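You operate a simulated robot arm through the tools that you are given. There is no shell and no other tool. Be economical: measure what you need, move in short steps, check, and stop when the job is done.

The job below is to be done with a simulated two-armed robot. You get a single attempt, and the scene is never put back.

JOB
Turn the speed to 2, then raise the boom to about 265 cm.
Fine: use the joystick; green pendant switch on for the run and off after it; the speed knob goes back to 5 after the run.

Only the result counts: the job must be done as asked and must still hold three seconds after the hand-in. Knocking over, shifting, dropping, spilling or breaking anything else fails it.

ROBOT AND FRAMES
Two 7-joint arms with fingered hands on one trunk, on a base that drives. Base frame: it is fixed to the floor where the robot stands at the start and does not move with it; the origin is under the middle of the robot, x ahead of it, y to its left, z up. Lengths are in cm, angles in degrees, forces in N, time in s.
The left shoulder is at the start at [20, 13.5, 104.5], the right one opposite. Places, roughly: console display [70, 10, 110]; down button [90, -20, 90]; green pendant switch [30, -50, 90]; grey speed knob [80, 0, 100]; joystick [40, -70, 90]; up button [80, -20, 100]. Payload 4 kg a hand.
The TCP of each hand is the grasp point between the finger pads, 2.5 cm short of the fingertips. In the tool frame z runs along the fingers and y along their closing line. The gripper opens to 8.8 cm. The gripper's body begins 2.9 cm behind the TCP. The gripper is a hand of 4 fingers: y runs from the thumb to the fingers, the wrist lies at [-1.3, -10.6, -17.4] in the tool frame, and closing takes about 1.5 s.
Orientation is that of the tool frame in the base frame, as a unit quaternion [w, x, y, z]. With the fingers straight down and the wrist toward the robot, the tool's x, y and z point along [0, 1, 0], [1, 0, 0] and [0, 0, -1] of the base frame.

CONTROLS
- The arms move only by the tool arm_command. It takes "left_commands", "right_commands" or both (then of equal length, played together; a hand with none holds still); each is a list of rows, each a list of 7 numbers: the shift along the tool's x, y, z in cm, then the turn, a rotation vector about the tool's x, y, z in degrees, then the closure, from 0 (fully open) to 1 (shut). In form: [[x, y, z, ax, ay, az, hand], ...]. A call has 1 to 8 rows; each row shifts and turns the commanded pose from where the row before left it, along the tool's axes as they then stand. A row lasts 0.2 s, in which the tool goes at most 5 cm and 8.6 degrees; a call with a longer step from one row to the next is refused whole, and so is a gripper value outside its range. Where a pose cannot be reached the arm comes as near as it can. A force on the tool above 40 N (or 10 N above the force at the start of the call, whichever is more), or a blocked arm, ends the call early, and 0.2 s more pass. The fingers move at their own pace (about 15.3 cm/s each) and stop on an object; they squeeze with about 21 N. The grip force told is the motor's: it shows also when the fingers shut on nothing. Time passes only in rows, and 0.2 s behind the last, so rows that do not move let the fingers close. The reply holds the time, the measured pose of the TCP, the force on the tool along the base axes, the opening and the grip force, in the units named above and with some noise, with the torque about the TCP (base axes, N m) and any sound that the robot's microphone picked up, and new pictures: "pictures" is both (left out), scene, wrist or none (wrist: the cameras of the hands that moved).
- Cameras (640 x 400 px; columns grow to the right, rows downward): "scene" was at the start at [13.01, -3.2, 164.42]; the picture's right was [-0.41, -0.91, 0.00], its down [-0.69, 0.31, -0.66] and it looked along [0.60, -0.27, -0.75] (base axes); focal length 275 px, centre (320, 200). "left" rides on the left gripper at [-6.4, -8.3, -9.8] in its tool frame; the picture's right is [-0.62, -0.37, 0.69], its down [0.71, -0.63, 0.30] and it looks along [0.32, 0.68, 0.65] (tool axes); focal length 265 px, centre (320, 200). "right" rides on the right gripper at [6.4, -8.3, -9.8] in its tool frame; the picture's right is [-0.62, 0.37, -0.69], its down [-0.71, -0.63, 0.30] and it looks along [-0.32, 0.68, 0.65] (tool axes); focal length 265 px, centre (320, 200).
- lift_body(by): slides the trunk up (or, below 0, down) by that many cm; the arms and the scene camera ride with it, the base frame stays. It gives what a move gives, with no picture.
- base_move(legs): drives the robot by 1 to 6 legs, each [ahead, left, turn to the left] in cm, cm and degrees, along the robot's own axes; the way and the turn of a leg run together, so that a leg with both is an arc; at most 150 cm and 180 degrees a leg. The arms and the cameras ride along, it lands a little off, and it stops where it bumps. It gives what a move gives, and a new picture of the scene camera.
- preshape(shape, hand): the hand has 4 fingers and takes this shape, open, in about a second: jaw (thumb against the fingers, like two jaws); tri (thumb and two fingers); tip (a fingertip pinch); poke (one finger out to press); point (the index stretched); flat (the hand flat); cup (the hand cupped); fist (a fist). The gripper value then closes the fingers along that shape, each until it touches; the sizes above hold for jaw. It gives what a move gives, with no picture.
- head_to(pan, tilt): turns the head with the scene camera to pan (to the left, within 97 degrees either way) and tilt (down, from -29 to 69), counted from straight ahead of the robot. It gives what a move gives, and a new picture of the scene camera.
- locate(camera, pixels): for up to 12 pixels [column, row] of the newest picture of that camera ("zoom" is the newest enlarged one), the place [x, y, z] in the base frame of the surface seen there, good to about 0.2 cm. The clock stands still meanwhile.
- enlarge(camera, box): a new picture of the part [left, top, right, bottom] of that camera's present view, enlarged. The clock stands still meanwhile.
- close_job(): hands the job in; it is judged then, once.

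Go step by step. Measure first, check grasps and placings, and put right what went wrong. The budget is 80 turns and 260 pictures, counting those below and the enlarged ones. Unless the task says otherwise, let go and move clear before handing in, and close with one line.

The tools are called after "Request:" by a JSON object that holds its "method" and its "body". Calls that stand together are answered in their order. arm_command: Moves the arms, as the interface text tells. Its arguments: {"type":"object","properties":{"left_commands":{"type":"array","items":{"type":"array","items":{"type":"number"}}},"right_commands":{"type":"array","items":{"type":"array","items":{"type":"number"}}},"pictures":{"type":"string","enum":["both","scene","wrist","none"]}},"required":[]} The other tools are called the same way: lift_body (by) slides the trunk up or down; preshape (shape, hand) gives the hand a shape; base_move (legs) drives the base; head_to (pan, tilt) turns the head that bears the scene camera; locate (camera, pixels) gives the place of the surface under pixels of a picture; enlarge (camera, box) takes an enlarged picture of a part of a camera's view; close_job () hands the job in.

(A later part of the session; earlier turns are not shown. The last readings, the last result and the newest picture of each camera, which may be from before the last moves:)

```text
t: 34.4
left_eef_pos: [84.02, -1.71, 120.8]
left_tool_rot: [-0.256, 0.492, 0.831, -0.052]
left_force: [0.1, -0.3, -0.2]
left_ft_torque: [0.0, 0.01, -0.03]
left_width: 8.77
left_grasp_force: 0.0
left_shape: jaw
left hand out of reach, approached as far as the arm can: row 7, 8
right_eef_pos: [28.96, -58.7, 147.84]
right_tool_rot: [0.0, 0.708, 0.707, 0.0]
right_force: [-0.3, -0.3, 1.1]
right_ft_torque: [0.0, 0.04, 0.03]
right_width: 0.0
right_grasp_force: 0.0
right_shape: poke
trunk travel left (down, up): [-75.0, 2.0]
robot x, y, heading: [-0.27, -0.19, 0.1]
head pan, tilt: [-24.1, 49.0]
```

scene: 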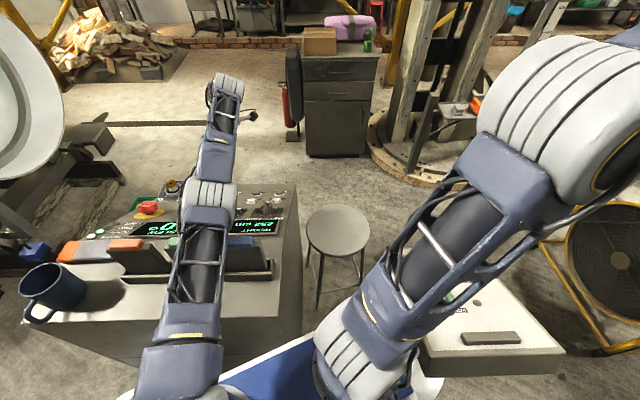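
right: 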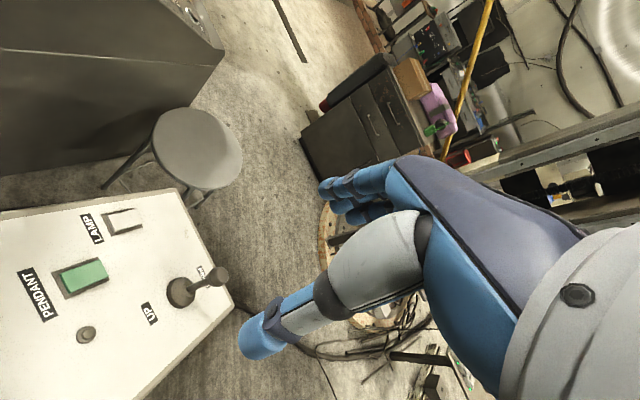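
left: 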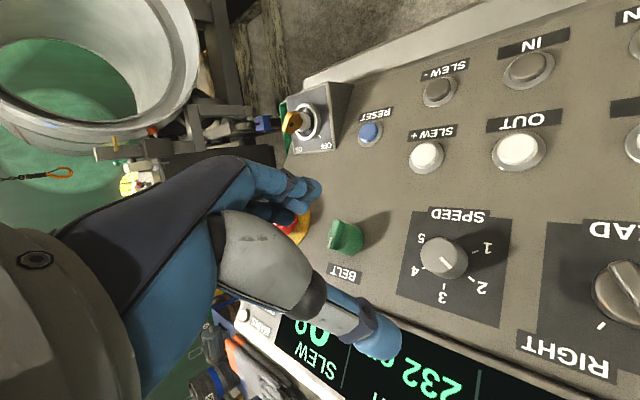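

The pointer now faces 2. I'll back the left hand off to where the camera sees both the knob and the HEIGHT display.

Request:
{"method": "arm_command", "body": {"left_commands": [[0, -2, 1, 0, 0, 8.4, 0], [0, -2, 0, 0, 0, 8.4, 0], [0, -2, 0, 0, 0, 8.4, 0], [0, -2, 0, 0, 0, 8.4, 0], [0, -2, 0, 0, 0, 8.4, 0], [0, -4, 0, 0, 0, 0, 0], [0, -4, 0, 0, 0, 0, 0], [0, -3, 0, 0, 0, 0, 0]], "pictures": "both"}}

```text
t: 36.2
left_eef_pos: [80.6, -6.9, 133.68]
left_tool_rot: [-0.222, 0.756, 0.6, -0.142]
left_force: [-0.4, 0.7, 0.5]
left_ft_torque: [0.0, 0.0, -0.03]
left_width: 8.76
left_grasp_force: 0.0
left_shape: jaw
left hand out of reach, approached as far as the arm can: row 1, 2, 3, 4, 5, 6, 7, 8
right_eef_pos: [29.06, -58.64, 147.84]
right_tool_rot: [0.0, 0.707, 0.707, 0.0]
right_force: [-0.7, -0.7, 0.0]
right_ft_torque: [0.0, 0.0, -0.01]
right_width: 0.0
right_grasp_force: 0.1
right_shape: poke
trunk travel left (down, up): [-75.0, 2.0]
robot x, y, heading: [0.19, 0.21, 0.3]
head pan, tilt: [-24.1, 49.0]
```

scene: 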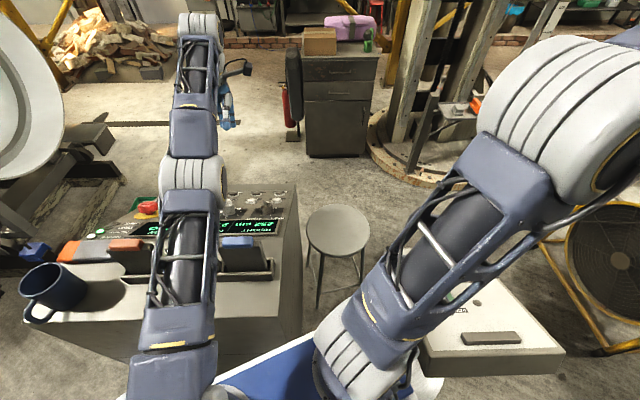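
left: 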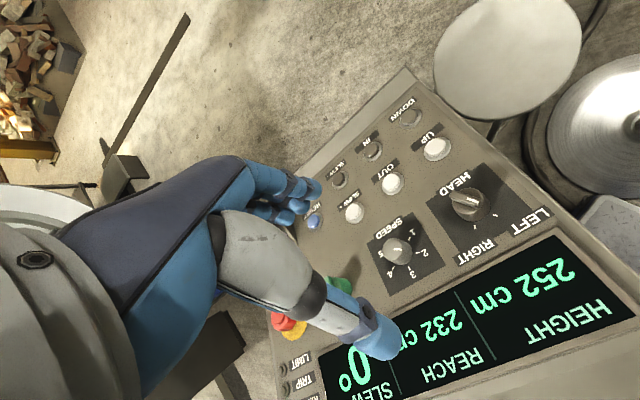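

The HEIGHT display is readable here at (550,285). I'll zoom in to check the knob.

Request:
{"method": "enlarge", "body": {"camera": "left", "box": [360, 210, 460, 290]}}

Request:
{"method": "arm_command", "body": {"right_commands": [[2, -4, 0, 0, 0, 0, 0], [2, -4, 0, 0, 0, 0, 0], [2, -4, 0, 0, 0, 0, 0]], "pictures": "wrist"}}

```text
5.00 times, centred on (410, 250) of left
```

zoom: 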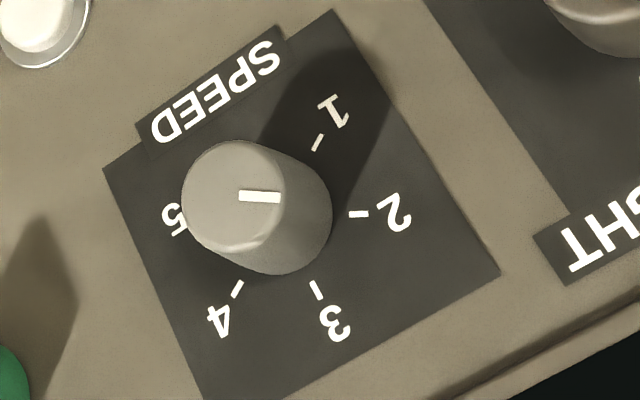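

```text
t: 37.0
left_eef_pos: [80.75, -6.75, 133.67]
left_tool_rot: [-0.221, 0.756, 0.599, -0.141]
left_force: [0.3, -0.4, -0.5]
left_ft_torque: [0.02, 0.01, -0.03]
left_width: 8.77
left_grasp_force: 0.0
left_shape: jaw
right_eef_pos: [17.15, -52.35, 147.86]
right_tool_rot: [0.0, 0.706, 0.708, -0.001]
right_force: [0.7, -0.7, -1.0]
right_ft_torque: [0.0, 0.02, -0.02]
right_width: 0.02
right_grasp_force: 0.0
right_shape: poke
trunk travel left (down, up): [-75.0, 2.0]
robot x, y, heading: [-0.06, 0.1, 0.3]
head pan, tilt: [-24.1, 49.0]
```

right: 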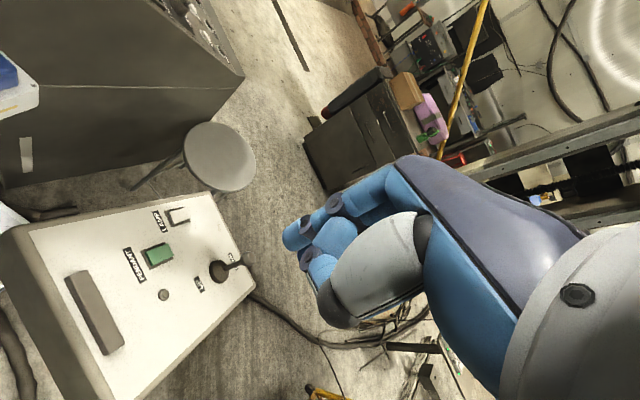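

The knob is confirmed at 2. Next I'll look at the tilt of the pendant rocker and at the lamp rocker for comparison.

Request:
{"method": "enlarge", "body": {"camera": "right", "box": [110, 195, 260, 295]}}

Request:
{"method": "locate", "body": {"camera": "zoom", "pixels": [[150, 257], [175, 247], [200, 237], [225, 228], [255, 220], [285, 90], [325, 75], [130, 200], [205, 330], [300, 180], [495, 290], [555, 275]]}}

```text
4.00 times, centred on (185, 245) of right
```

zoom: 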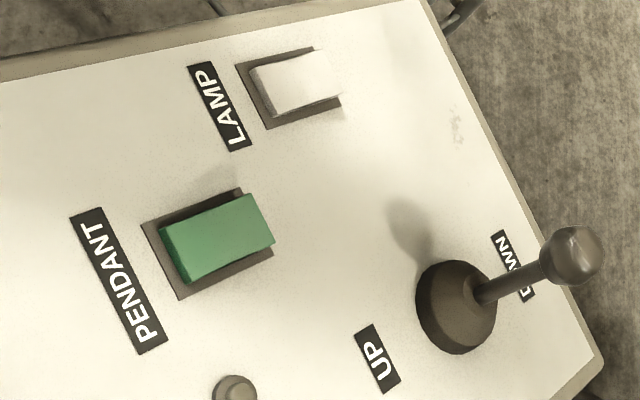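

```text
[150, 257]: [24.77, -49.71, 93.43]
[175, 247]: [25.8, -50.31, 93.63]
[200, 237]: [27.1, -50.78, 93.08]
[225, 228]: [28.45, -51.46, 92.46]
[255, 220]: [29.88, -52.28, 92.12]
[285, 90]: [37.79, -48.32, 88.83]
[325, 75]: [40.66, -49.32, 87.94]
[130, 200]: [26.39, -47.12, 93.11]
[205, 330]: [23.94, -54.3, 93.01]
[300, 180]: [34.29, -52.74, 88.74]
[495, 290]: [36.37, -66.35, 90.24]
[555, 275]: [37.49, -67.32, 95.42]
```

The uphill end of the green rocker is down and the downhill end, near (29.7,-52.2), is raised, the same as the lamp switch. I'll check where the poke fingertip is.

Request:
{"method": "enlarge", "body": {"camera": "right", "box": [250, 150, 450, 340]}}

Request:
{"method": "locate", "body": {"camera": "right", "pixels": [[288, 236], [300, 232], [330, 205], [305, 258], [318, 280], [345, 318], [325, 300], [284, 240]]}}

```text
2.11 times, centred on (350, 245) of right
```

zoom: 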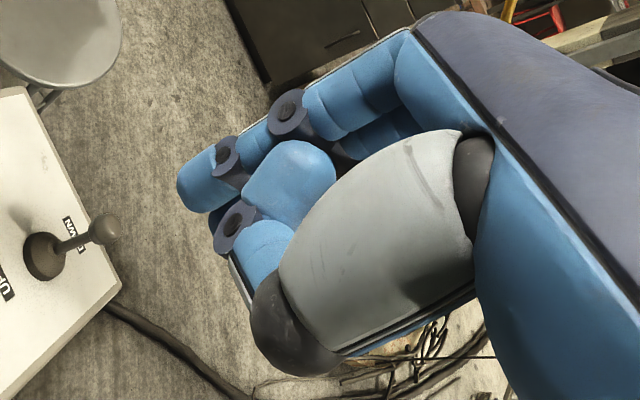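

```text
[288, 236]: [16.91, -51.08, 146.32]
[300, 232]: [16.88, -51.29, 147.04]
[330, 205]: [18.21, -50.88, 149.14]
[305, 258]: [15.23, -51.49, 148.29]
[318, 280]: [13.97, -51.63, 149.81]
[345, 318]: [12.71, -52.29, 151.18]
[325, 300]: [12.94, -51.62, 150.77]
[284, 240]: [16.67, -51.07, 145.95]
```

The poke tip lies about 2.5 cm beyond the TCP, as expected. I'll bring it above the raised end of the green rocker.

Request:
{"method": "arm_command", "body": {"right_commands": [[0, 1.5, 4.7, 0, 0, 0, 0], [0, 1.5, 4.7, 0, 0, 0, 0], [0, 1.5, 4.7, 0, 0, 0, 0], [0, 1.5, 4.7, 0, 0, 0, 0], [0, 1.6, 4.7, 0, 0, 0, 0], [0, 1.6, 4.7, 0, 0, 0, 0], [0, 1.6, 4.7, 0, 0, 0, 0], [0, 1.6, 4.7, 0, 0, 0, 0]], "pictures": "both"}}

```text
t: 38.8
left_eef_pos: [80.56, -6.76, 133.65]
left_tool_rot: [-0.22, 0.756, 0.6, -0.142]
left_force: [-0.8, -0.6, -0.1]
left_ft_torque: [-0.03, 0.01, -0.02]
left_width: 8.78
left_grasp_force: 0.1
left_shape: jaw
right_eef_pos: [29.55, -52.5, 110.39]
right_tool_rot: [0.0, 0.707, 0.708, 0.0]
right_force: [-0.3, 0.1, -0.7]
right_ft_torque: [-0.04, 0.03, -0.02]
right_width: 0.0
right_grasp_force: 0.1
right_shape: poke
trunk travel left (down, up): [-75.0, 2.0]
robot x, y, heading: [-0.17, 0.2, 0.2]
head pan, tilt: [-24.1, 49.0]
```

scene: 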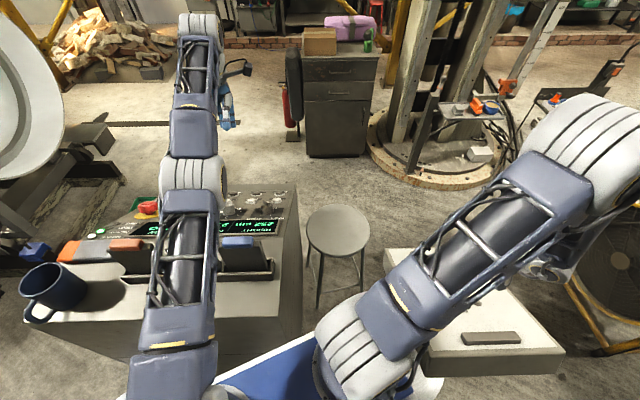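
right: 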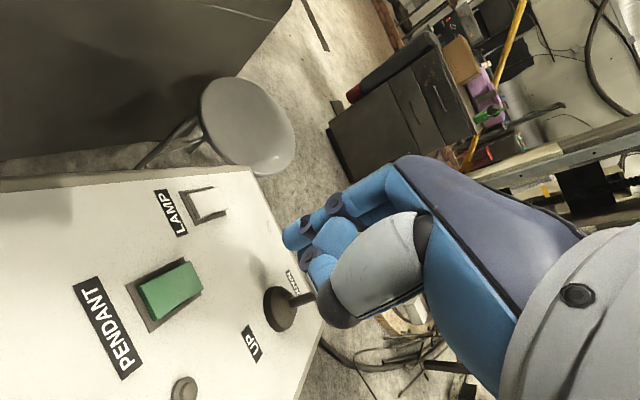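

The hand is on course, so I'll descend to about 2 cm above the rocker.

Request:
{"method": "arm_command", "body": {"right_commands": [[0, 0, 4, 0, 0, 0, 0], [0, 0, 4, 0, 0, 0, 0], [0, 0, 3, 0, 0, 0, 0], [0.2, 0, 2, 0, 0, 0, 0]], "pictures": "wrist"}}

```text
t: 39.8
left_eef_pos: [80.63, -6.89, 133.67]
left_tool_rot: [-0.221, 0.756, 0.6, -0.141]
left_force: [0.2, 0.4, -0.9]
left_ft_torque: [-0.04, 0.01, 0.03]
left_width: 8.78
left_grasp_force: 0.1
left_shape: jaw
right_eef_pos: [29.37, -52.34, 97.08]
right_tool_rot: [0.0, 0.706, 0.708, 0.0]
right_force: [-0.9, 0.0, -0.1]
right_ft_torque: [-0.02, -0.03, 0.0]
right_width: 0.02
right_grasp_force: 0.1
right_shape: poke
trunk travel left (down, up): [-75.0, 2.0]
robot x, y, heading: [0.18, 0.01, 0.1]
head pan, tilt: [-24.1, 49.0]
```

right: 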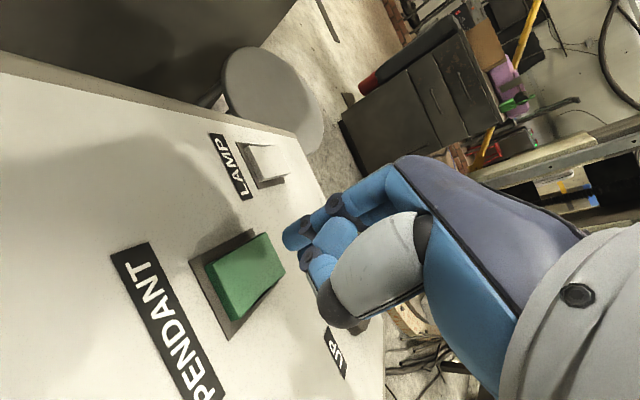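

The fingertip is over the downhill end at (285,240). I'll press in small steps.

Request:
{"method": "arm_command", "body": {"right_commands": [[0, 0, 1.5, 0, 0, 0, 0], [0, 0, 0.6, 0, 0, 0, 0], [0, 0, 0.4, 0, 0, 0, 0], [0, 0, 0.4, 0, 0, 0, 0], [0, 0, 0.4, 0, 0, 0, 0]], "pictures": "wrist"}}

```text
t: 41.0
left_eef_pos: [80.67, -6.75, 133.6]
left_tool_rot: [-0.221, 0.756, 0.6, -0.141]
left_force: [0.3, 0.2, -0.3]
left_ft_torque: [0.01, 0.01, -0.03]
left_width: 8.79
left_grasp_force: 0.1
left_shape: jaw
right_eef_pos: [29.71, -52.57, 94.15]
right_tool_rot: [0.005, 0.706, 0.708, 0.001]
right_force: [9.2, -6.7, 37.7]
right_ft_torque: [0.26, -0.31, -0.16]
right_width: 0.01
right_grasp_force: 0.0
right_shape: poke
trunk travel left (down, up): [-75.0, 2.0]
robot x, y, heading: [0.24, 0.02, 0.0]
head pan, tilt: [-24.1, 49.0]
```

right: 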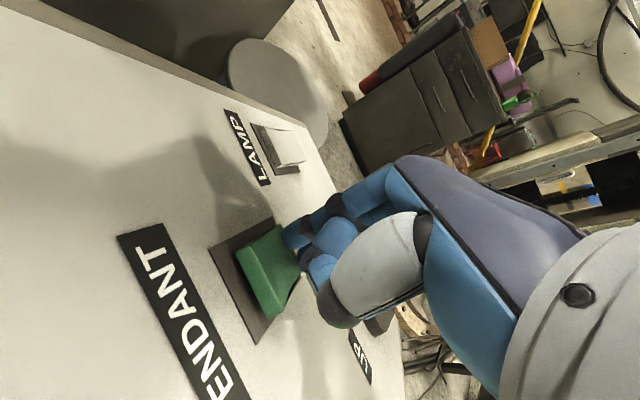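

Force reached 38 N and the rocker appears to have tipped, with its near end now raised. I'll lift off and check.

Request:
{"method": "arm_command", "body": {"right_commands": [[0, 0, -3, 0, 0, 0, 0], [0, 0, -4, 0, 0, 0, 0], [0, 0, -4, 0, 0, 0, 0], [0, 0, -4, 0, 0, 0, 0]], "pictures": "both"}}

Request:
{"method": "enlarge", "body": {"camera": "right", "box": [60, 160, 300, 380]}}

```text
t: 42.0
left_eef_pos: [80.64, -6.84, 133.5]
left_tool_rot: [-0.221, 0.756, 0.6, -0.142]
left_force: [-0.4, 1.2, 0.7]
left_ft_torque: [-0.04, -0.01, -0.01]
left_width: 8.76
left_grasp_force: 0.1
left_shape: jaw
right_eef_pos: [29.38, -52.36, 108.82]
right_tool_rot: [-0.001, 0.708, 0.706, 0.0]
right_force: [0.4, -1.0, 0.4]
right_ft_torque: [0.0, -0.02, 0.02]
right_width: 0.0
right_grasp_force: 0.0
right_shape: poke
trunk travel left (down, up): [-75.0, 2.0]
robot x, y, heading: [0.13, -0.12, -0.3]
head pan, tilt: [-24.1, 49.0]
```

scene: 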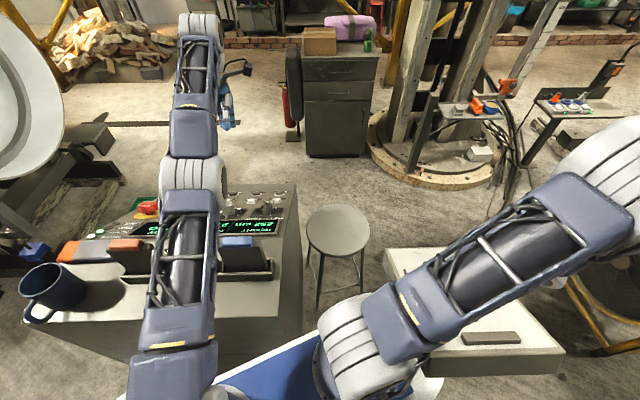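
right: 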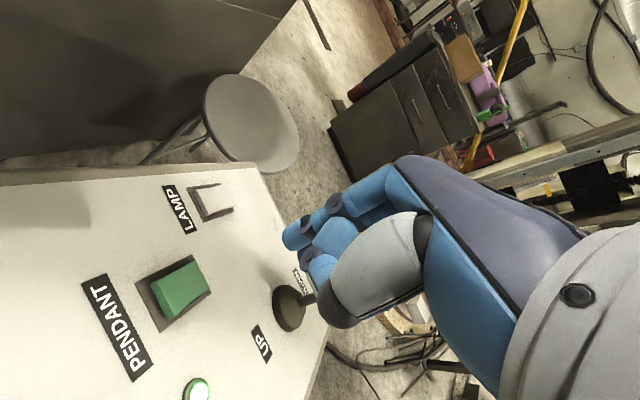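

```text
1.82 times, centred on (180, 270) of right
```

zoom: 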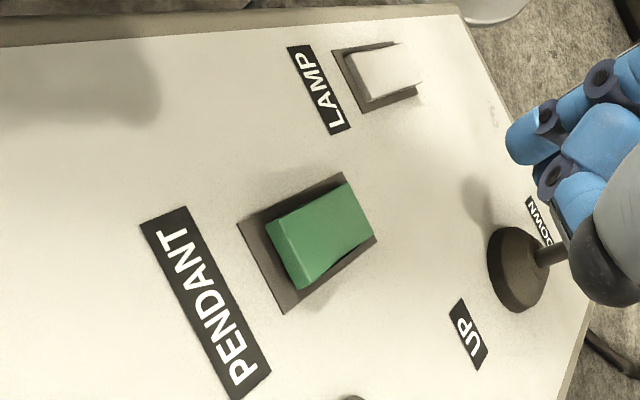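

The pendant's green lamp is lit at (197,390), so the switch is on. Now I'll change to the jaw shape and move over the joystick so the fingers can cage its knob.

Request:
{"method": "preshape", "body": {"hand": "right", "shape": "jaw"}}

Request:
{"method": "arm_command", "body": {"right_commands": [[-3.8, 2.3, -0.5, 0, 0, 0, 0], [-3.8, 2.3, 0, 0, 0, 0, 0], [-3.8, 2.3, 0, 0, 0, 0, 0], [-3.7, 2.3, 0, 0, 0, 0, 0], [0, 0, 0, 0, 0, 6.7, 0], [0, 0, 0, 0, 0, 6.7, 0], [0, 0, 0, 0, 0, 6.7, 0]], "pictures": "both"}}

Request:
{"method": "enlarge", "body": {"camera": "left", "box": [420, 210, 640, 370]}}

```text
t: 42.9
left_eef_pos: [80.62, -6.76, 133.57]
left_tool_rot: [-0.221, 0.756, 0.6, -0.142]
left_force: [0.5, -1.2, -0.4]
left_ft_torque: [0.0, -0.01, -0.04]
left_width: 8.76
left_grasp_force: 0.2
left_shape: jaw
right_eef_pos: [29.3, -52.28, 108.65]
right_tool_rot: [0.0, 0.706, 0.708, 0.0]
right_force: [0.0, -0.5, 0.7]
right_ft_torque: [-0.03, 0.0, -0.04]
right_width: 8.8
right_grasp_force: 0.1
right_shape: jaw
trunk travel left (down, up): [-75.0, 2.0]
robot x, y, heading: [0.12, 0.17, 0.2]
head pan, tilt: [-24.1, 49.0]
```

```text
t: 44.5
left_eef_pos: [80.7, -6.85, 133.64]
left_tool_rot: [-0.222, 0.756, 0.6, -0.141]
left_force: [-0.6, 0.8, 0.1]
left_ft_torque: [0.01, -0.04, -0.01]
left_width: 8.78
left_grasp_force: 0.2
left_shape: jaw
right_eef_pos: [38.54, -67.53, 109.37]
right_tool_rot: [0.0, 0.819, 0.573, 0.0]
right_force: [0.7, 0.3, -0.1]
right_ft_torque: [0.01, -0.03, 0.03]
right_width: 8.8
right_grasp_force: 0.1
right_shape: jaw
trunk travel left (down, up): [-75.0, 2.0]
robot x, y, heading: [0.17, -0.03, 0.2]
head pan, tilt: [-24.1, 49.0]
```

scene: 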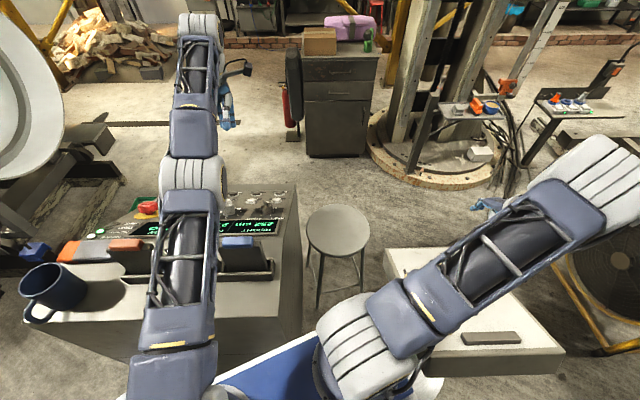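
right: 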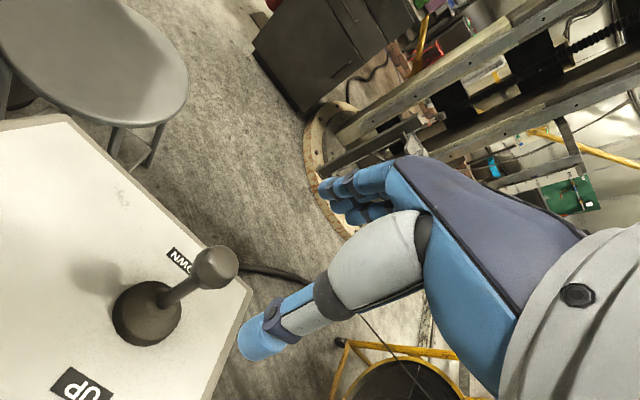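

```text
2.50 times, centred on (530, 290) of left
```

zoom: 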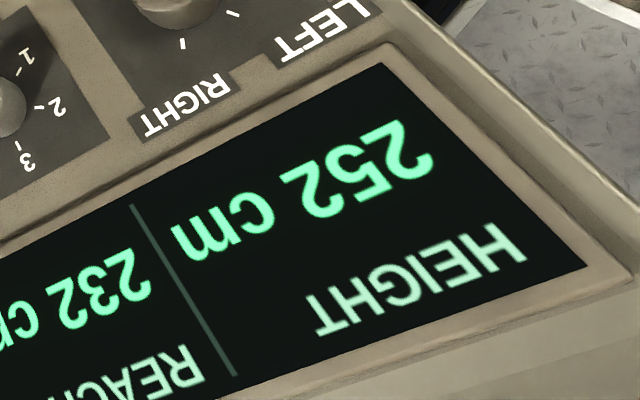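

Next I'll measure the joystick knob from this closer view.

Request:
{"method": "locate", "body": {"camera": "right", "pixels": [[215, 255], [215, 268], [225, 268], [203, 280], [190, 290], [170, 300], [150, 310], [234, 262]]}}

```text
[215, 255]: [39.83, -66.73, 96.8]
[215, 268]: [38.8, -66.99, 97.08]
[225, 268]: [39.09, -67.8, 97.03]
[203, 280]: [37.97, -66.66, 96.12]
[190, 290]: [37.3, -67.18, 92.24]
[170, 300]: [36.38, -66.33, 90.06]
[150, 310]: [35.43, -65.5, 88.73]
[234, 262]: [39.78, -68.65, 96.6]
```

The knob centre is about (39.2,-67.6,96). I'll lower the open hand around it.

Request:
{"method": "arm_command", "body": {"right_commands": [[0.08, 0.67, 4, 0, 0, 0, 0], [0, 0, 4, 0, 0, 0, 0], [0, 0, 3, 0, 0, 0, 0], [0, 0, 2, 0, 0, 0, 0]], "pictures": "wrist"}}

```text
t: 45.5
left_eef_pos: [80.61, -6.8, 133.61]
left_tool_rot: [-0.221, 0.756, 0.6, -0.142]
left_force: [0.0, 0.1, -0.4]
left_ft_torque: [0.02, -0.02, 0.0]
left_width: 8.76
left_grasp_force: 0.0
left_shape: jaw
right_eef_pos: [39.39, -67.56, 96.53]
right_tool_rot: [0.0, 0.819, 0.573, -0.001]
right_force: [-0.1, -0.1, -1.1]
right_ft_torque: [-0.01, 0.0, 0.01]
right_width: 8.78
right_grasp_force: 0.0
right_shape: jaw
trunk travel left (down, up): [-75.0, 2.0]
robot x, y, heading: [0.07, 0.34, 0.0]
head pan, tilt: [-24.1, 49.0]
```

right: 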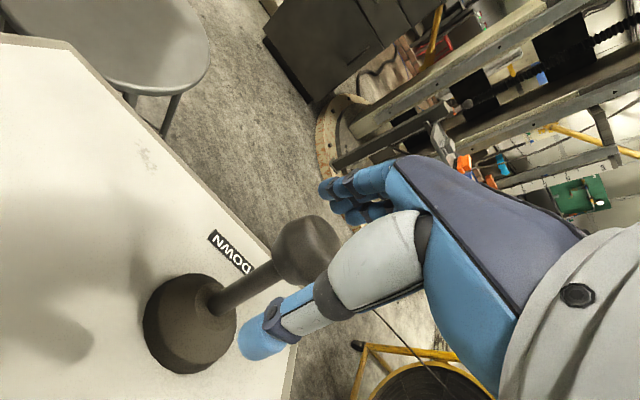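

The knob sits inside the hand. I'll close part way to form a cage.

Request:
{"method": "arm_command", "body": {"right_commands": [[0, 0, 0, 0, 0, 0, 0.45], [0, 0, 0, 0, 0, 0, 0.45], [0, 0, 0, 0, 0, 0, 0.45], [0, 0, 0, 0, 0, 0, 0.45]], "pictures": "wrist"}}

Request:
{"method": "enlarge", "body": {"camera": "left", "box": [420, 210, 640, 370]}}

```text
t: 46.5
left_eef_pos: [80.73, -6.83, 133.52]
left_tool_rot: [-0.222, 0.756, 0.599, -0.141]
left_force: [-1.3, 0.3, -0.2]
left_ft_torque: [0.0, -0.03, -0.01]
left_width: 8.79
left_grasp_force: 0.1
left_shape: jaw
right_eef_pos: [39.37, -67.57, 96.6]
right_tool_rot: [0.0, 0.819, 0.573, 0.0]
right_force: [0.4, -0.3, 0.1]
right_ft_torque: [0.01, 0.01, 0.01]
right_width: 4.9
right_grasp_force: 0.0
right_shape: jaw
trunk travel left (down, up): [-75.0, 2.0]
robot x, y, heading: [-0.09, 0.15, 0.1]
head pan, tilt: [-24.1, 49.0]
```

right: 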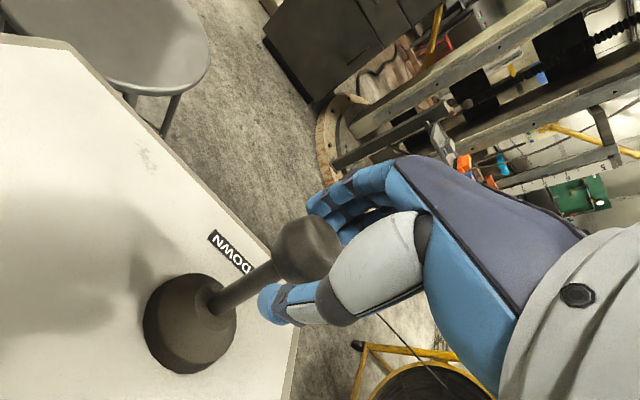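

```text
2.50 times, centred on (530, 290) of left
```

zoom: 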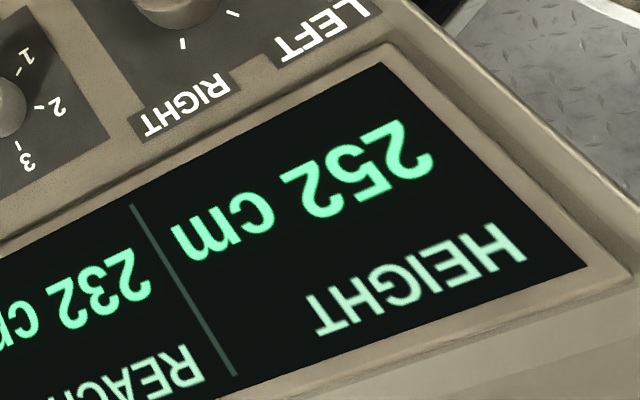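

The cage has about 1 cm of play on each side. I'll pull toward UP by 3 cm and then read the display.

Request:
{"method": "arm_command", "body": {"right_commands": [[0, -1, 0, 0, 0, 0, 0.45], [0, -1, 0, 0, 0, 0, 0.45], [0, -1, 0, 0, 0, 0, 0.45]], "pictures": "wrist"}}

Request:
{"method": "enlarge", "body": {"camera": "left", "box": [420, 210, 640, 370]}}

```text
t: 47.3
left_eef_pos: [80.63, -6.84, 133.62]
left_tool_rot: [-0.221, 0.756, 0.6, -0.141]
left_force: [0.2, 0.1, 0.2]
left_ft_torque: [0.0, 0.02, 0.01]
left_width: 8.76
left_grasp_force: 0.1
left_shape: jaw
right_eef_pos: [36.48, -66.59, 96.53]
right_tool_rot: [0.0, 0.82, 0.572, 0.0]
right_force: [1.6, -0.6, 1.7]
right_ft_torque: [0.0, -0.07, 0.03]
right_width: 4.98
right_grasp_force: 0.1
right_shape: jaw
trunk travel left (down, up): [-75.0, 2.0]
robot x, y, heading: [-0.05, 0.44, 0.0]
head pan, tilt: [-24.1, 49.0]
```

right: 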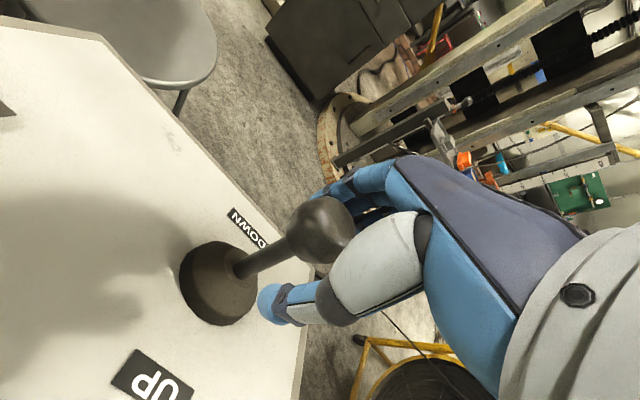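

```text
2.50 times, centred on (530, 290) of left
```

zoom: 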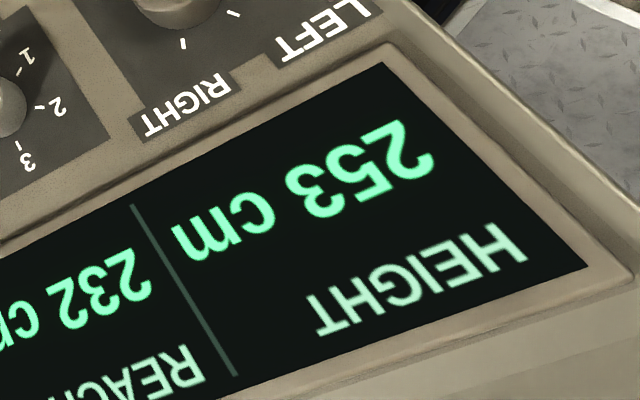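

HEIGHT has risen to 253, so the direction is right. I'll hold for 0.6 s to gauge the rate.

Request:
{"method": "arm_command", "body": {"right_commands": [[0, 0, 0, 0, 0, 0, 0.45], [0, 0, 0, 0, 0, 0, 0.45]], "pictures": "none"}}

Request:
{"method": "enlarge", "body": {"camera": "left", "box": [420, 210, 640, 370]}}

```text
t: 47.9
left_eef_pos: [80.64, -6.93, 133.57]
left_tool_rot: [-0.222, 0.756, 0.6, -0.142]
left_force: [-0.5, 0.4, 0.0]
left_ft_torque: [-0.01, 0.0, 0.01]
left_width: 8.77
left_grasp_force: 0.1
left_shape: jaw
right_eef_pos: [36.4, -66.69, 96.46]
right_tool_rot: [0.0, 0.82, 0.573, 0.0]
right_force: [2.1, 0.2, 1.2]
right_ft_torque: [0.0, -0.02, 0.02]
right_width: 4.97
right_grasp_force: 0.0
right_shape: jaw
trunk travel left (down, up): [-75.0, 2.0]
robot x, y, heading: [0.13, 0.01, 0.3]
head pan, tilt: [-24.1, 49.0]
```

```text
2.50 times, centred on (530, 290) of left
```

zoom: 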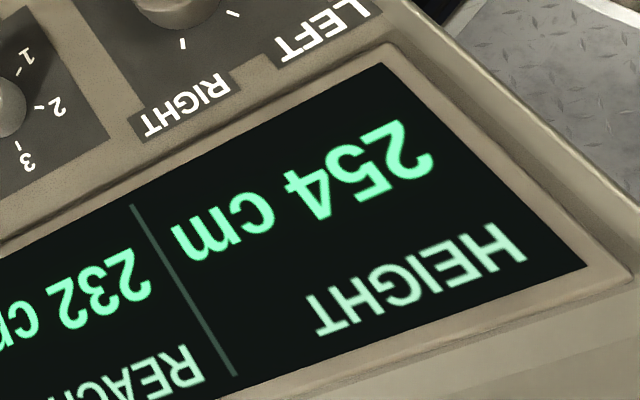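

The rate is about 2 cm/s. I'll hold longer and check again.

Request:
{"method": "arm_command", "body": {"right_commands": [[0, 0, 0, 0, 0, 0, 0.45], [0, 0, 0, 0, 0, 0, 0.45], [0, 0, 0, 0, 0, 0, 0.45], [0, 0, 0, 0, 0, 0, 0.45], [0, 0, 0, 0, 0, 0, 0.45], [0, 0, 0, 0, 0, 0, 0.45], [0, 0, 0, 0, 0, 0, 0.45], [0, 0, 0, 0, 0, 0, 0.45]], "pictures": "none"}}

Request:
{"method": "enlarge", "body": {"camera": "left", "box": [420, 210, 640, 370]}}

```text
t: 49.7
left_eef_pos: [80.7, -6.77, 133.62]
left_tool_rot: [-0.221, 0.756, 0.6, -0.142]
left_force: [-0.4, 1.0, -0.2]
left_ft_torque: [-0.01, 0.0, -0.02]
left_width: 8.78
left_grasp_force: 0.1
left_shape: jaw
right_eef_pos: [36.44, -66.56, 96.53]
right_tool_rot: [0.0, 0.82, 0.573, -0.001]
right_force: [2.1, -0.6, 1.0]
right_ft_torque: [0.0, -0.02, 0.04]
right_width: 4.98
right_grasp_force: 0.0
right_shape: jaw
trunk travel left (down, up): [-75.0, 2.0]
robot x, y, heading: [0.24, 0.02, -0.2]
head pan, tilt: [-24.1, 49.0]
```

```text
2.50 times, centred on (530, 290) of left
```

zoom: 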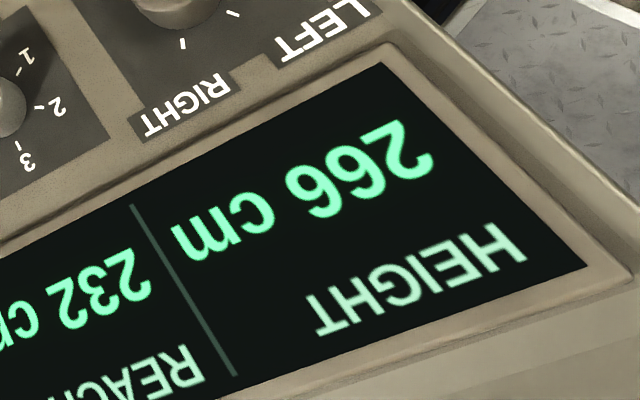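

It sped up and now reads 266, so I'll centre the stick at once.

Request:
{"method": "arm_command", "body": {"right_commands": [[0, 3, 0, 0, 0, 0, 0.45]], "pictures": "wrist"}}

Request:
{"method": "enlarge", "body": {"camera": "left", "box": [420, 210, 640, 370]}}

```text
t: 50.1
left_eef_pos: [80.56, -6.92, 133.61]
left_tool_rot: [-0.221, 0.756, 0.6, -0.142]
left_force: [-0.2, -0.2, -0.3]
left_ft_torque: [-0.01, -0.02, 0.02]
left_width: 8.77
left_grasp_force: 0.0
left_shape: jaw
right_eef_pos: [39.04, -67.8, 96.42]
right_tool_rot: [-0.001, 0.82, 0.573, 0.0]
right_force: [0.4, -0.4, 0.4]
right_ft_torque: [-0.02, 0.02, -0.03]
right_width: 4.88
right_grasp_force: 0.1
right_shape: jaw
trunk travel left (down, up): [-75.0, 2.0]
robot x, y, heading: [-0.01, 0.25, -0.2]
head pan, tilt: [-24.1, 49.0]
```

right: 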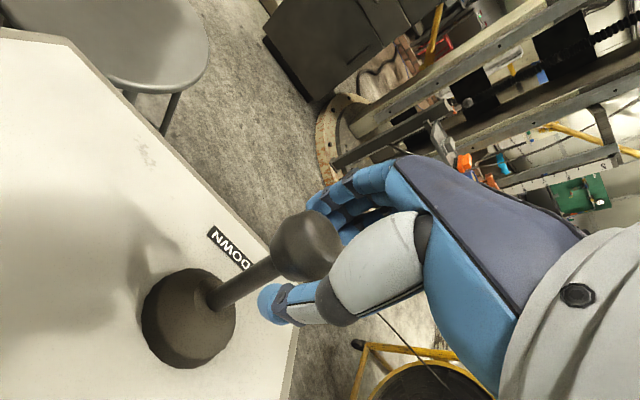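

```text
2.50 times, centred on (530, 290) of left
```

zoom: 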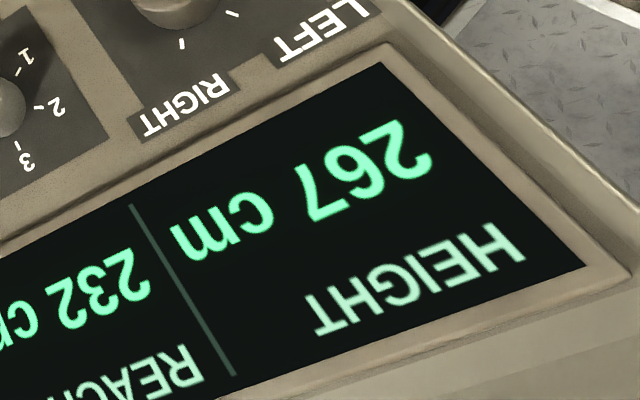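

It reads 267. I'll wait a moment to see whether it settles.

Request:
{"method": "arm_command", "body": {"right_commands": [[0, 0, 0, 0, 0, 0, 0.45], [0, 0, 0, 0, 0, 0, 0.45], [0, 0, 0, 0, 0, 0, 0.45]], "pictures": "none"}}

Request:
{"method": "enlarge", "body": {"camera": "left", "box": [420, 210, 640, 370]}}

```text
t: 50.9
left_eef_pos: [80.7, -6.8, 133.53]
left_tool_rot: [-0.221, 0.755, 0.6, -0.142]
left_force: [-0.1, -0.3, 0.0]
left_ft_torque: [-0.01, -0.02, 0.0]
left_width: 8.75
left_grasp_force: 0.1
left_shape: jaw
right_eef_pos: [39.23, -67.79, 96.37]
right_tool_rot: [0.001, 0.819, 0.574, 0.0]
right_force: [-0.6, 0.0, -1.2]
right_ft_torque: [0.0, -0.03, 0.02]
right_width: 4.92
right_grasp_force: 0.0
right_shape: jaw
trunk travel left (down, up): [-75.0, 2.0]
robot x, y, heading: [0.18, 0.53, -0.1]
head pan, tilt: [-24.1, 49.0]
```

```text
2.50 times, centred on (530, 290) of left
```

zoom: 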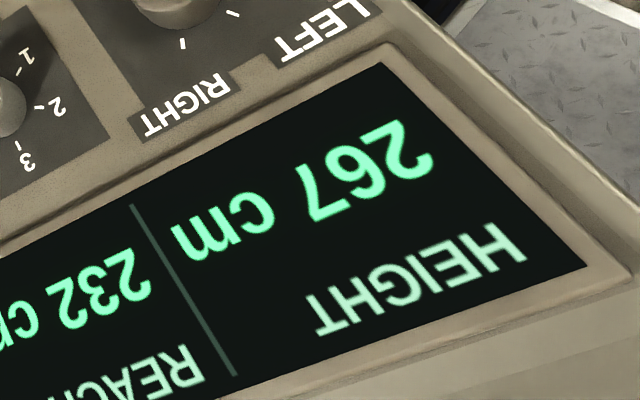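

It has settled at 267. I'll make a short nudge toward DOWN with the same motion profile, then check.

Request:
{"method": "arm_command", "body": {"right_commands": [[0, 1, 0, 0, 0, 0, 0.45], [0, 1, 0, 0, 0, 0, 0.45], [0, 1, 0, 0, 0, 0, 0.45]], "pictures": "none"}}

Request:
{"method": "enlarge", "body": {"camera": "left", "box": [420, 210, 640, 370]}}

```text
t: 51.7
left_eef_pos: [80.64, -6.89, 133.56]
left_tool_rot: [-0.221, 0.756, 0.6, -0.142]
left_force: [-0.1, -0.1, -0.9]
left_ft_torque: [-0.01, 0.0, 0.0]
left_width: 8.76
left_grasp_force: 0.0
left_shape: jaw
right_eef_pos: [42.01, -68.89, 96.41]
right_tool_rot: [0.0, 0.819, 0.574, 0.001]
right_force: [-2.6, 0.7, -1.5]
right_ft_torque: [0.01, 0.08, 0.02]
right_width: 5.2
right_grasp_force: 0.0
right_shape: jaw
trunk travel left (down, up): [-75.0, 2.0]
robot x, y, heading: [0.03, -0.16, -0.1]
head pan, tilt: [-24.1, 49.0]
```

```text
2.50 times, centred on (530, 290) of left
```

zoom: 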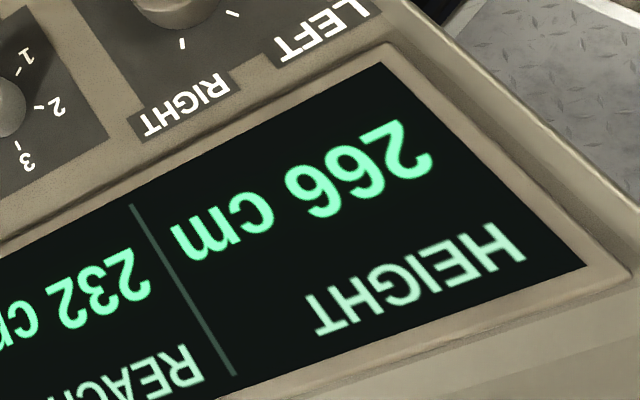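

It reads 266. I'll return the stick to centre, which should drop it by up to about 1 cm more.

Request:
{"method": "arm_command", "body": {"right_commands": [[0, -3, 0, 0, 0, 0, 0.45], [0, 0, 0, 0, 0, 0, 0.45], [0, 0, 0, 0, 0, 0, 0.45]], "pictures": "wrist"}}

Request:
{"method": "enlarge", "body": {"camera": "left", "box": [420, 210, 640, 370]}}

```text
t: 52.5
left_eef_pos: [80.58, -6.83, 133.66]
left_tool_rot: [-0.222, 0.756, 0.599, -0.142]
left_force: [0.1, 1.1, -0.8]
left_ft_torque: [-0.04, 0.0, 0.0]
left_width: 8.78
left_grasp_force: 0.1
left_shape: jaw
right_eef_pos: [39.03, -67.68, 96.3]
right_tool_rot: [0.0, 0.819, 0.574, 0.0]
right_force: [0.0, 0.3, 0.2]
right_ft_torque: [-0.02, -0.01, -0.01]
right_width: 4.88
right_grasp_force: 0.1
right_shape: jaw
trunk travel left (down, up): [-75.0, 2.0]
robot x, y, heading: [0.16, 0.28, 0.2]
head pan, tilt: [-24.1, 49.0]
```

right: 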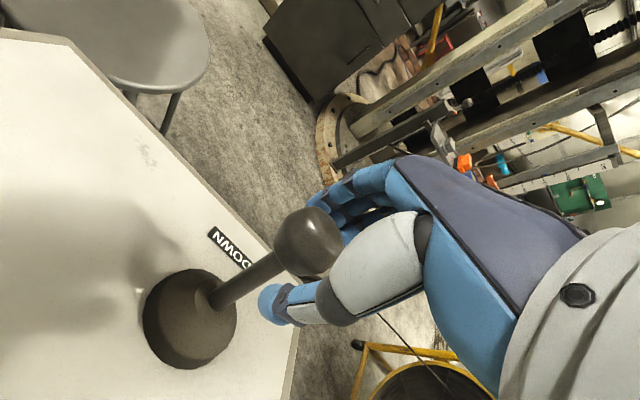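

```text
2.50 times, centred on (530, 290) of left
```

zoom: 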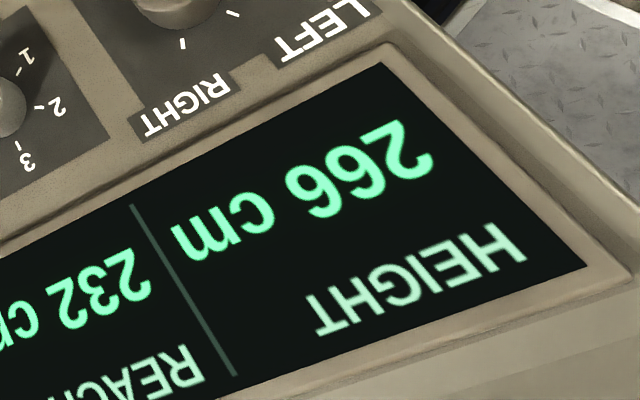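

It is steady at 266. One more identical pulse should bring it to 265.

Request:
{"method": "arm_command", "body": {"right_commands": [[0, 1, 0, 0, 0, 0, 0.45], [0, 1, 0, 0, 0, 0, 0.45], [0, 1, 0, 0, 0, 0, 0.45], [0, 0, 0, 0, 0, 0, 0.45], [0, -3, 0, 0, 0, 0, 0.45], [0, 0, 0, 0, 0, 0, 0.45], [0, 0, 0, 0, 0, 0, 0.45]], "pictures": "none"}}

Request:
{"method": "enlarge", "body": {"camera": "left", "box": [420, 210, 640, 370]}}

```text
t: 54.1
left_eef_pos: [80.69, -6.8, 133.47]
left_tool_rot: [-0.222, 0.756, 0.6, -0.142]
left_force: [-0.2, 0.3, 0.2]
left_ft_torque: [0.0, 0.01, -0.02]
left_width: 8.77
left_grasp_force: 0.1
left_shape: jaw
right_eef_pos: [39.2, -67.8, 96.54]
right_tool_rot: [0.001, 0.82, 0.573, 0.0]
right_force: [0.6, 0.3, 0.2]
right_ft_torque: [-0.02, 0.02, 0.02]
right_width: 4.86
right_grasp_force: 0.1
right_shape: jaw
trunk travel left (down, up): [-75.0, 2.0]
robot x, y, heading: [0.24, 0.16, -0.1]
head pan, tilt: [-24.1, 49.0]
```

```text
2.50 times, centred on (530, 290) of left
```

zoom: 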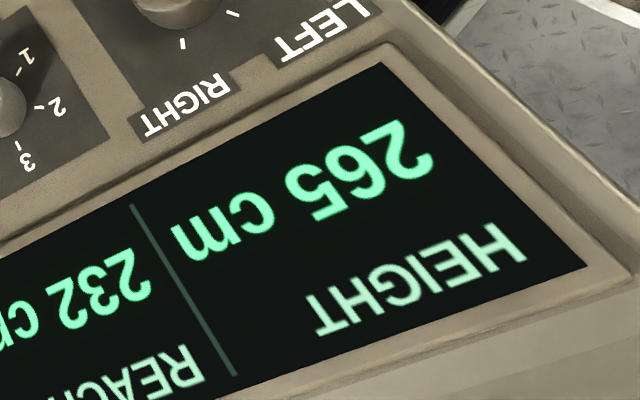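

HEIGHT reads 265 and the stick is centred. I'll open the right hand, lift straight off, and go back over the pendant switch.

Request:
{"method": "arm_command", "body": {"right_commands": [[0, 0, 0, 0, 0, 0, 0], [0, 0, 0, 0, 0, 0, 0], [0, 0, -3, 0, 0, 0, 0], [0, 0, -5, 0, 0, 0, 0], [0, 0, -5, 0, 0, 0, 0], [0, 0, 0, 0, 0, -6.7, 0], [0, 0, 0, 0, 0, -6.7, 0], [0, 0, 0, 0, 0, -6.7, 0]], "pictures": "wrist"}}

Request:
{"method": "preshape", "body": {"hand": "right", "shape": "poke"}}

Request:
{"method": "arm_command", "body": {"right_commands": [[3.8, -3.3, 0, 0, 0, 0, 0], [3.8, -3.3, 0, 0, 0, 0, 0], [3.8, -3.3, 0, 0, 0, 0, 0], [3.8, -3.3, 0, 0, 0, 0, 0]], "pictures": "wrist"}}

Request:
{"method": "enlarge", "body": {"camera": "right", "box": [60, 160, 300, 380]}}

```text
t: 55.9
left_eef_pos: [80.67, -6.85, 133.59]
left_tool_rot: [-0.221, 0.756, 0.6, -0.142]
left_force: [-0.4, 0.3, 0.4]
left_ft_torque: [0.01, -0.02, 0.0]
left_width: 8.76
left_grasp_force: 0.1
left_shape: jaw
right_eef_pos: [39.21, -67.55, 109.39]
right_tool_rot: [0.0, 0.706, 0.708, 0.0]
right_force: [0.0, -0.9, 1.5]
right_ft_torque: [0.01, -0.03, -0.01]
right_width: 8.78
right_grasp_force: 0.0
right_shape: jaw
trunk travel left (down, up): [-75.0, 2.0]
robot x, y, heading: [0.01, -0.04, 0.0]
head pan, tilt: [-24.1, 49.0]
```

right: 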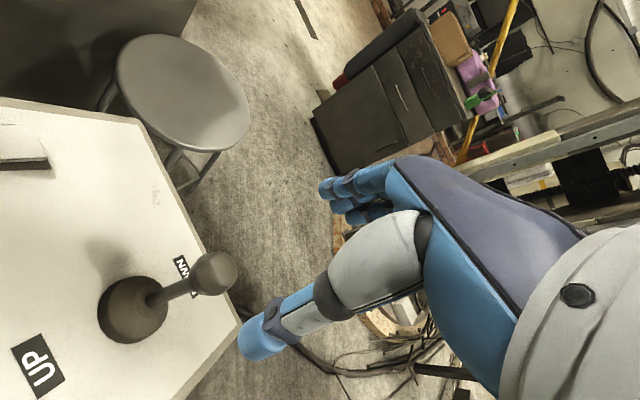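

```text
t: 56.8
left_eef_pos: [80.65, -6.85, 133.62]
left_tool_rot: [-0.221, 0.756, 0.6, -0.141]
left_force: [0.6, 0.5, -0.6]
left_ft_torque: [0.0, 0.03, 0.03]
left_width: 8.78
left_grasp_force: 0.0
left_shape: jaw
right_eef_pos: [39.26, -67.58, 109.49]
right_tool_rot: [0.0, 0.708, 0.707, 0.0]
right_force: [0.4, -0.1, 1.0]
right_ft_torque: [0.02, 0.0, -0.01]
right_width: 0.0
right_grasp_force: 0.0
right_shape: poke
trunk travel left (down, up): [-75.0, 2.0]
robot x, y, heading: [-0.26, 0.25, -0.0]
head pan, tilt: [-24.1, 49.0]
```

```text
refused: row 1 steps farther than a row can; nothing moved
```

```text
1.82 times, centred on (180, 270) of right
```

zoom: 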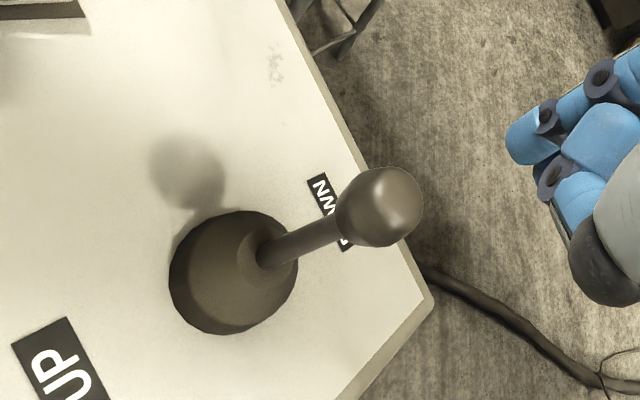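

The row was slightly too long, so I'll redo it in five rows, toward the uphill end of the rocker.

Request:
{"method": "arm_command", "body": {"right_commands": [[3.42, -2.68, 0, 0, 0, 0, 0], [3.42, -2.68, 0, 0, 0, 0, 0], [3.42, -2.68, 0, 0, 0, 0, 0], [3.42, -2.68, 0, 0, 0, 0, 0], [3.42, -2.68, 0, 0, 0, 0, 0], [0, 0, 4, 0, 0, 0, 0]], "pictures": "wrist"}}

Request:
{"method": "locate", "body": {"camera": "right", "pixels": [[190, 270], [210, 280], [220, 300], [240, 290], [200, 300], [230, 270]]}}

```text
t: 58.2
left_eef_pos: [80.61, -6.85, 133.57]
left_tool_rot: [-0.221, 0.756, 0.6, -0.141]
left_force: [0.9, 0.2, 0.6]
left_ft_torque: [0.01, 0.02, 0.01]
left_width: 8.77
left_grasp_force: 0.1
left_shape: jaw
right_eef_pos: [25.87, -50.65, 105.48]
right_tool_rot: [0.0, 0.707, 0.707, -0.001]
right_force: [-0.2, 0.0, -0.3]
right_ft_torque: [0.02, -0.02, 0.02]
right_width: 0.01
right_grasp_force: 0.0
right_shape: poke
trunk travel left (down, up): [-75.0, 2.0]
robot x, y, heading: [-0.43, 0.09, 0.2]
head pan, tilt: [-24.1, 49.0]
```

right: 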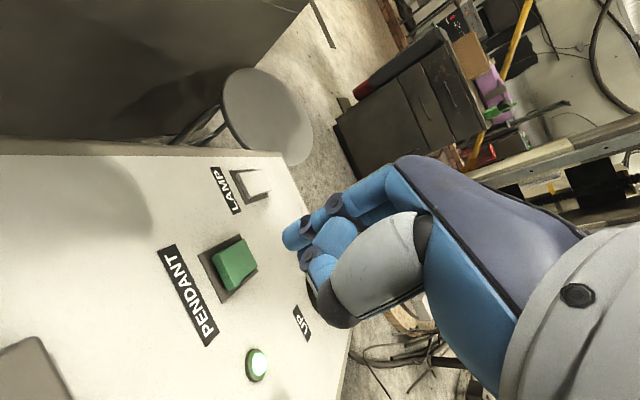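

```text
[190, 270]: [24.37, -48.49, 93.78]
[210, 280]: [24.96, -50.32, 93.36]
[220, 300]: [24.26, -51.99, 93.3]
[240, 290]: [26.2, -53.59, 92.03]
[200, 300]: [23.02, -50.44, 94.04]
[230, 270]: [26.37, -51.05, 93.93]
```

The fingertip is over the uphill end. I'll press it down.

Request:
{"method": "arm_command", "body": {"right_commands": [[0, 0, 3.5, 0, 0, 0, 0], [0, 0, 3.2, 0, 0, 0, 0], [0, 0, 1.2, 0, 0, 0, 0], [0, 0, 0.5, 0, 0, 0, 0], [0, 0, 0.5, 0, 0, 0, 0], [0, 0, 0.5, 0, 0, 0, 0], [0, 0, 0.4, 0, 0, 0, 0], [0, 0, 0.4, 0, 0, 0, 0]], "pictures": "wrist"}}

```text
t: 59.9
left_eef_pos: [80.64, -6.83, 133.66]
left_tool_rot: [-0.22, 0.756, 0.601, -0.141]
left_force: [0.9, -0.4, -0.5]
left_ft_torque: [-0.05, -0.01, -0.01]
left_width: 8.79
left_grasp_force: 0.0
left_shape: jaw
right_eef_pos: [26.09, -50.58, 96.11]
right_tool_rot: [0.003, 0.705, 0.709, 0.004]
right_force: [3.5, -0.7, 16.9]
right_ft_torque: [0.12, -0.13, -0.05]
right_width: 0.01
right_grasp_force: 0.0
right_shape: poke
trunk travel left (down, up): [-75.0, 2.0]
robot x, y, heading: [-0.14, -0.17, 0.2]
head pan, tilt: [-24.1, 49.0]
stopped in row 8 (right hand): the force on the tool passed its limit at 46 N (the readings are from after the stop); the commanded pose is now the measured one
```

right: 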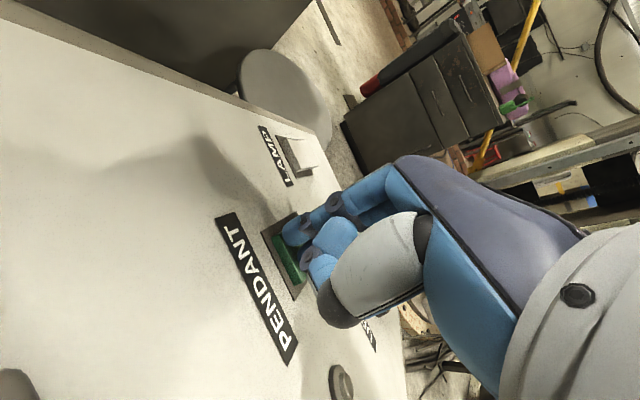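

The pendant lamp at (343,380) is dark now, so the switch looks off. I'll lift away and verify, and check the height as well.

Request:
{"method": "arm_command", "body": {"right_commands": [[0, 0, -4, 0, 0, 0, 0], [0, 0, -5, 0, 0, 0, 0], [0, 0, -5, 0, 0, 0, 0], [0, 0, -5, 0, 0, 0, 0], [0, 0, -5, 0, 0, 0, 0]], "pictures": "wrist"}}

Request:
{"method": "enlarge", "body": {"camera": "left", "box": [340, 190, 640, 370]}}

```text
t: 61.1
left_eef_pos: [80.56, -6.83, 133.66]
left_tool_rot: [-0.221, 0.756, 0.6, -0.141]
left_force: [-0.3, 0.7, -0.1]
left_ft_torque: [0.04, -0.03, -0.01]
left_width: 8.75
left_grasp_force: 0.1
left_shape: jaw
right_eef_pos: [26.01, -50.66, 119.96]
right_tool_rot: [0.002, 0.706, 0.708, 0.003]
right_force: [0.4, -0.1, -0.2]
right_ft_torque: [0.04, -0.02, -0.01]
right_width: 0.0
right_grasp_force: 0.1
right_shape: poke
trunk travel left (down, up): [-75.0, 2.0]
robot x, y, heading: [0.31, 0.09, 0.0]
head pan, tilt: [-24.1, 49.0]
```

right: 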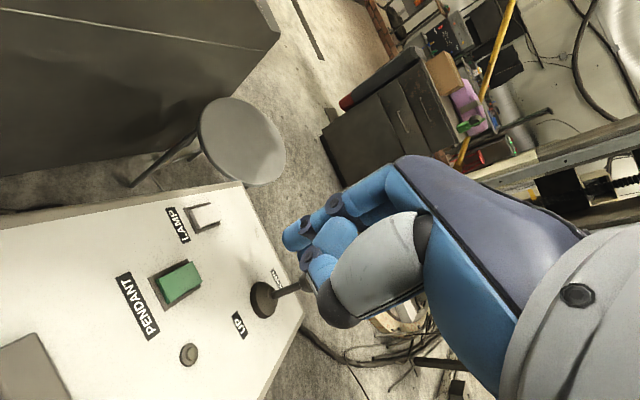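

```text
2.13 times, centred on (490, 280) of left
```

zoom: 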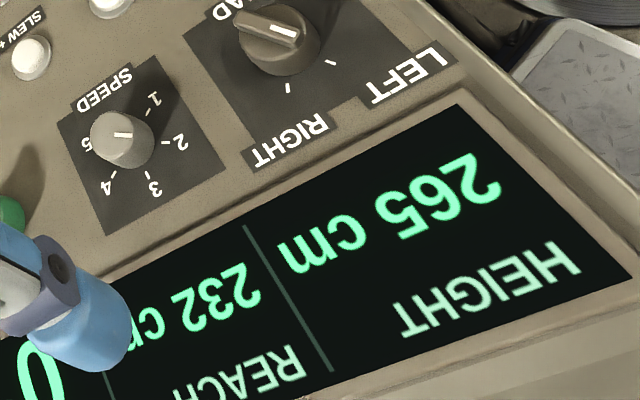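

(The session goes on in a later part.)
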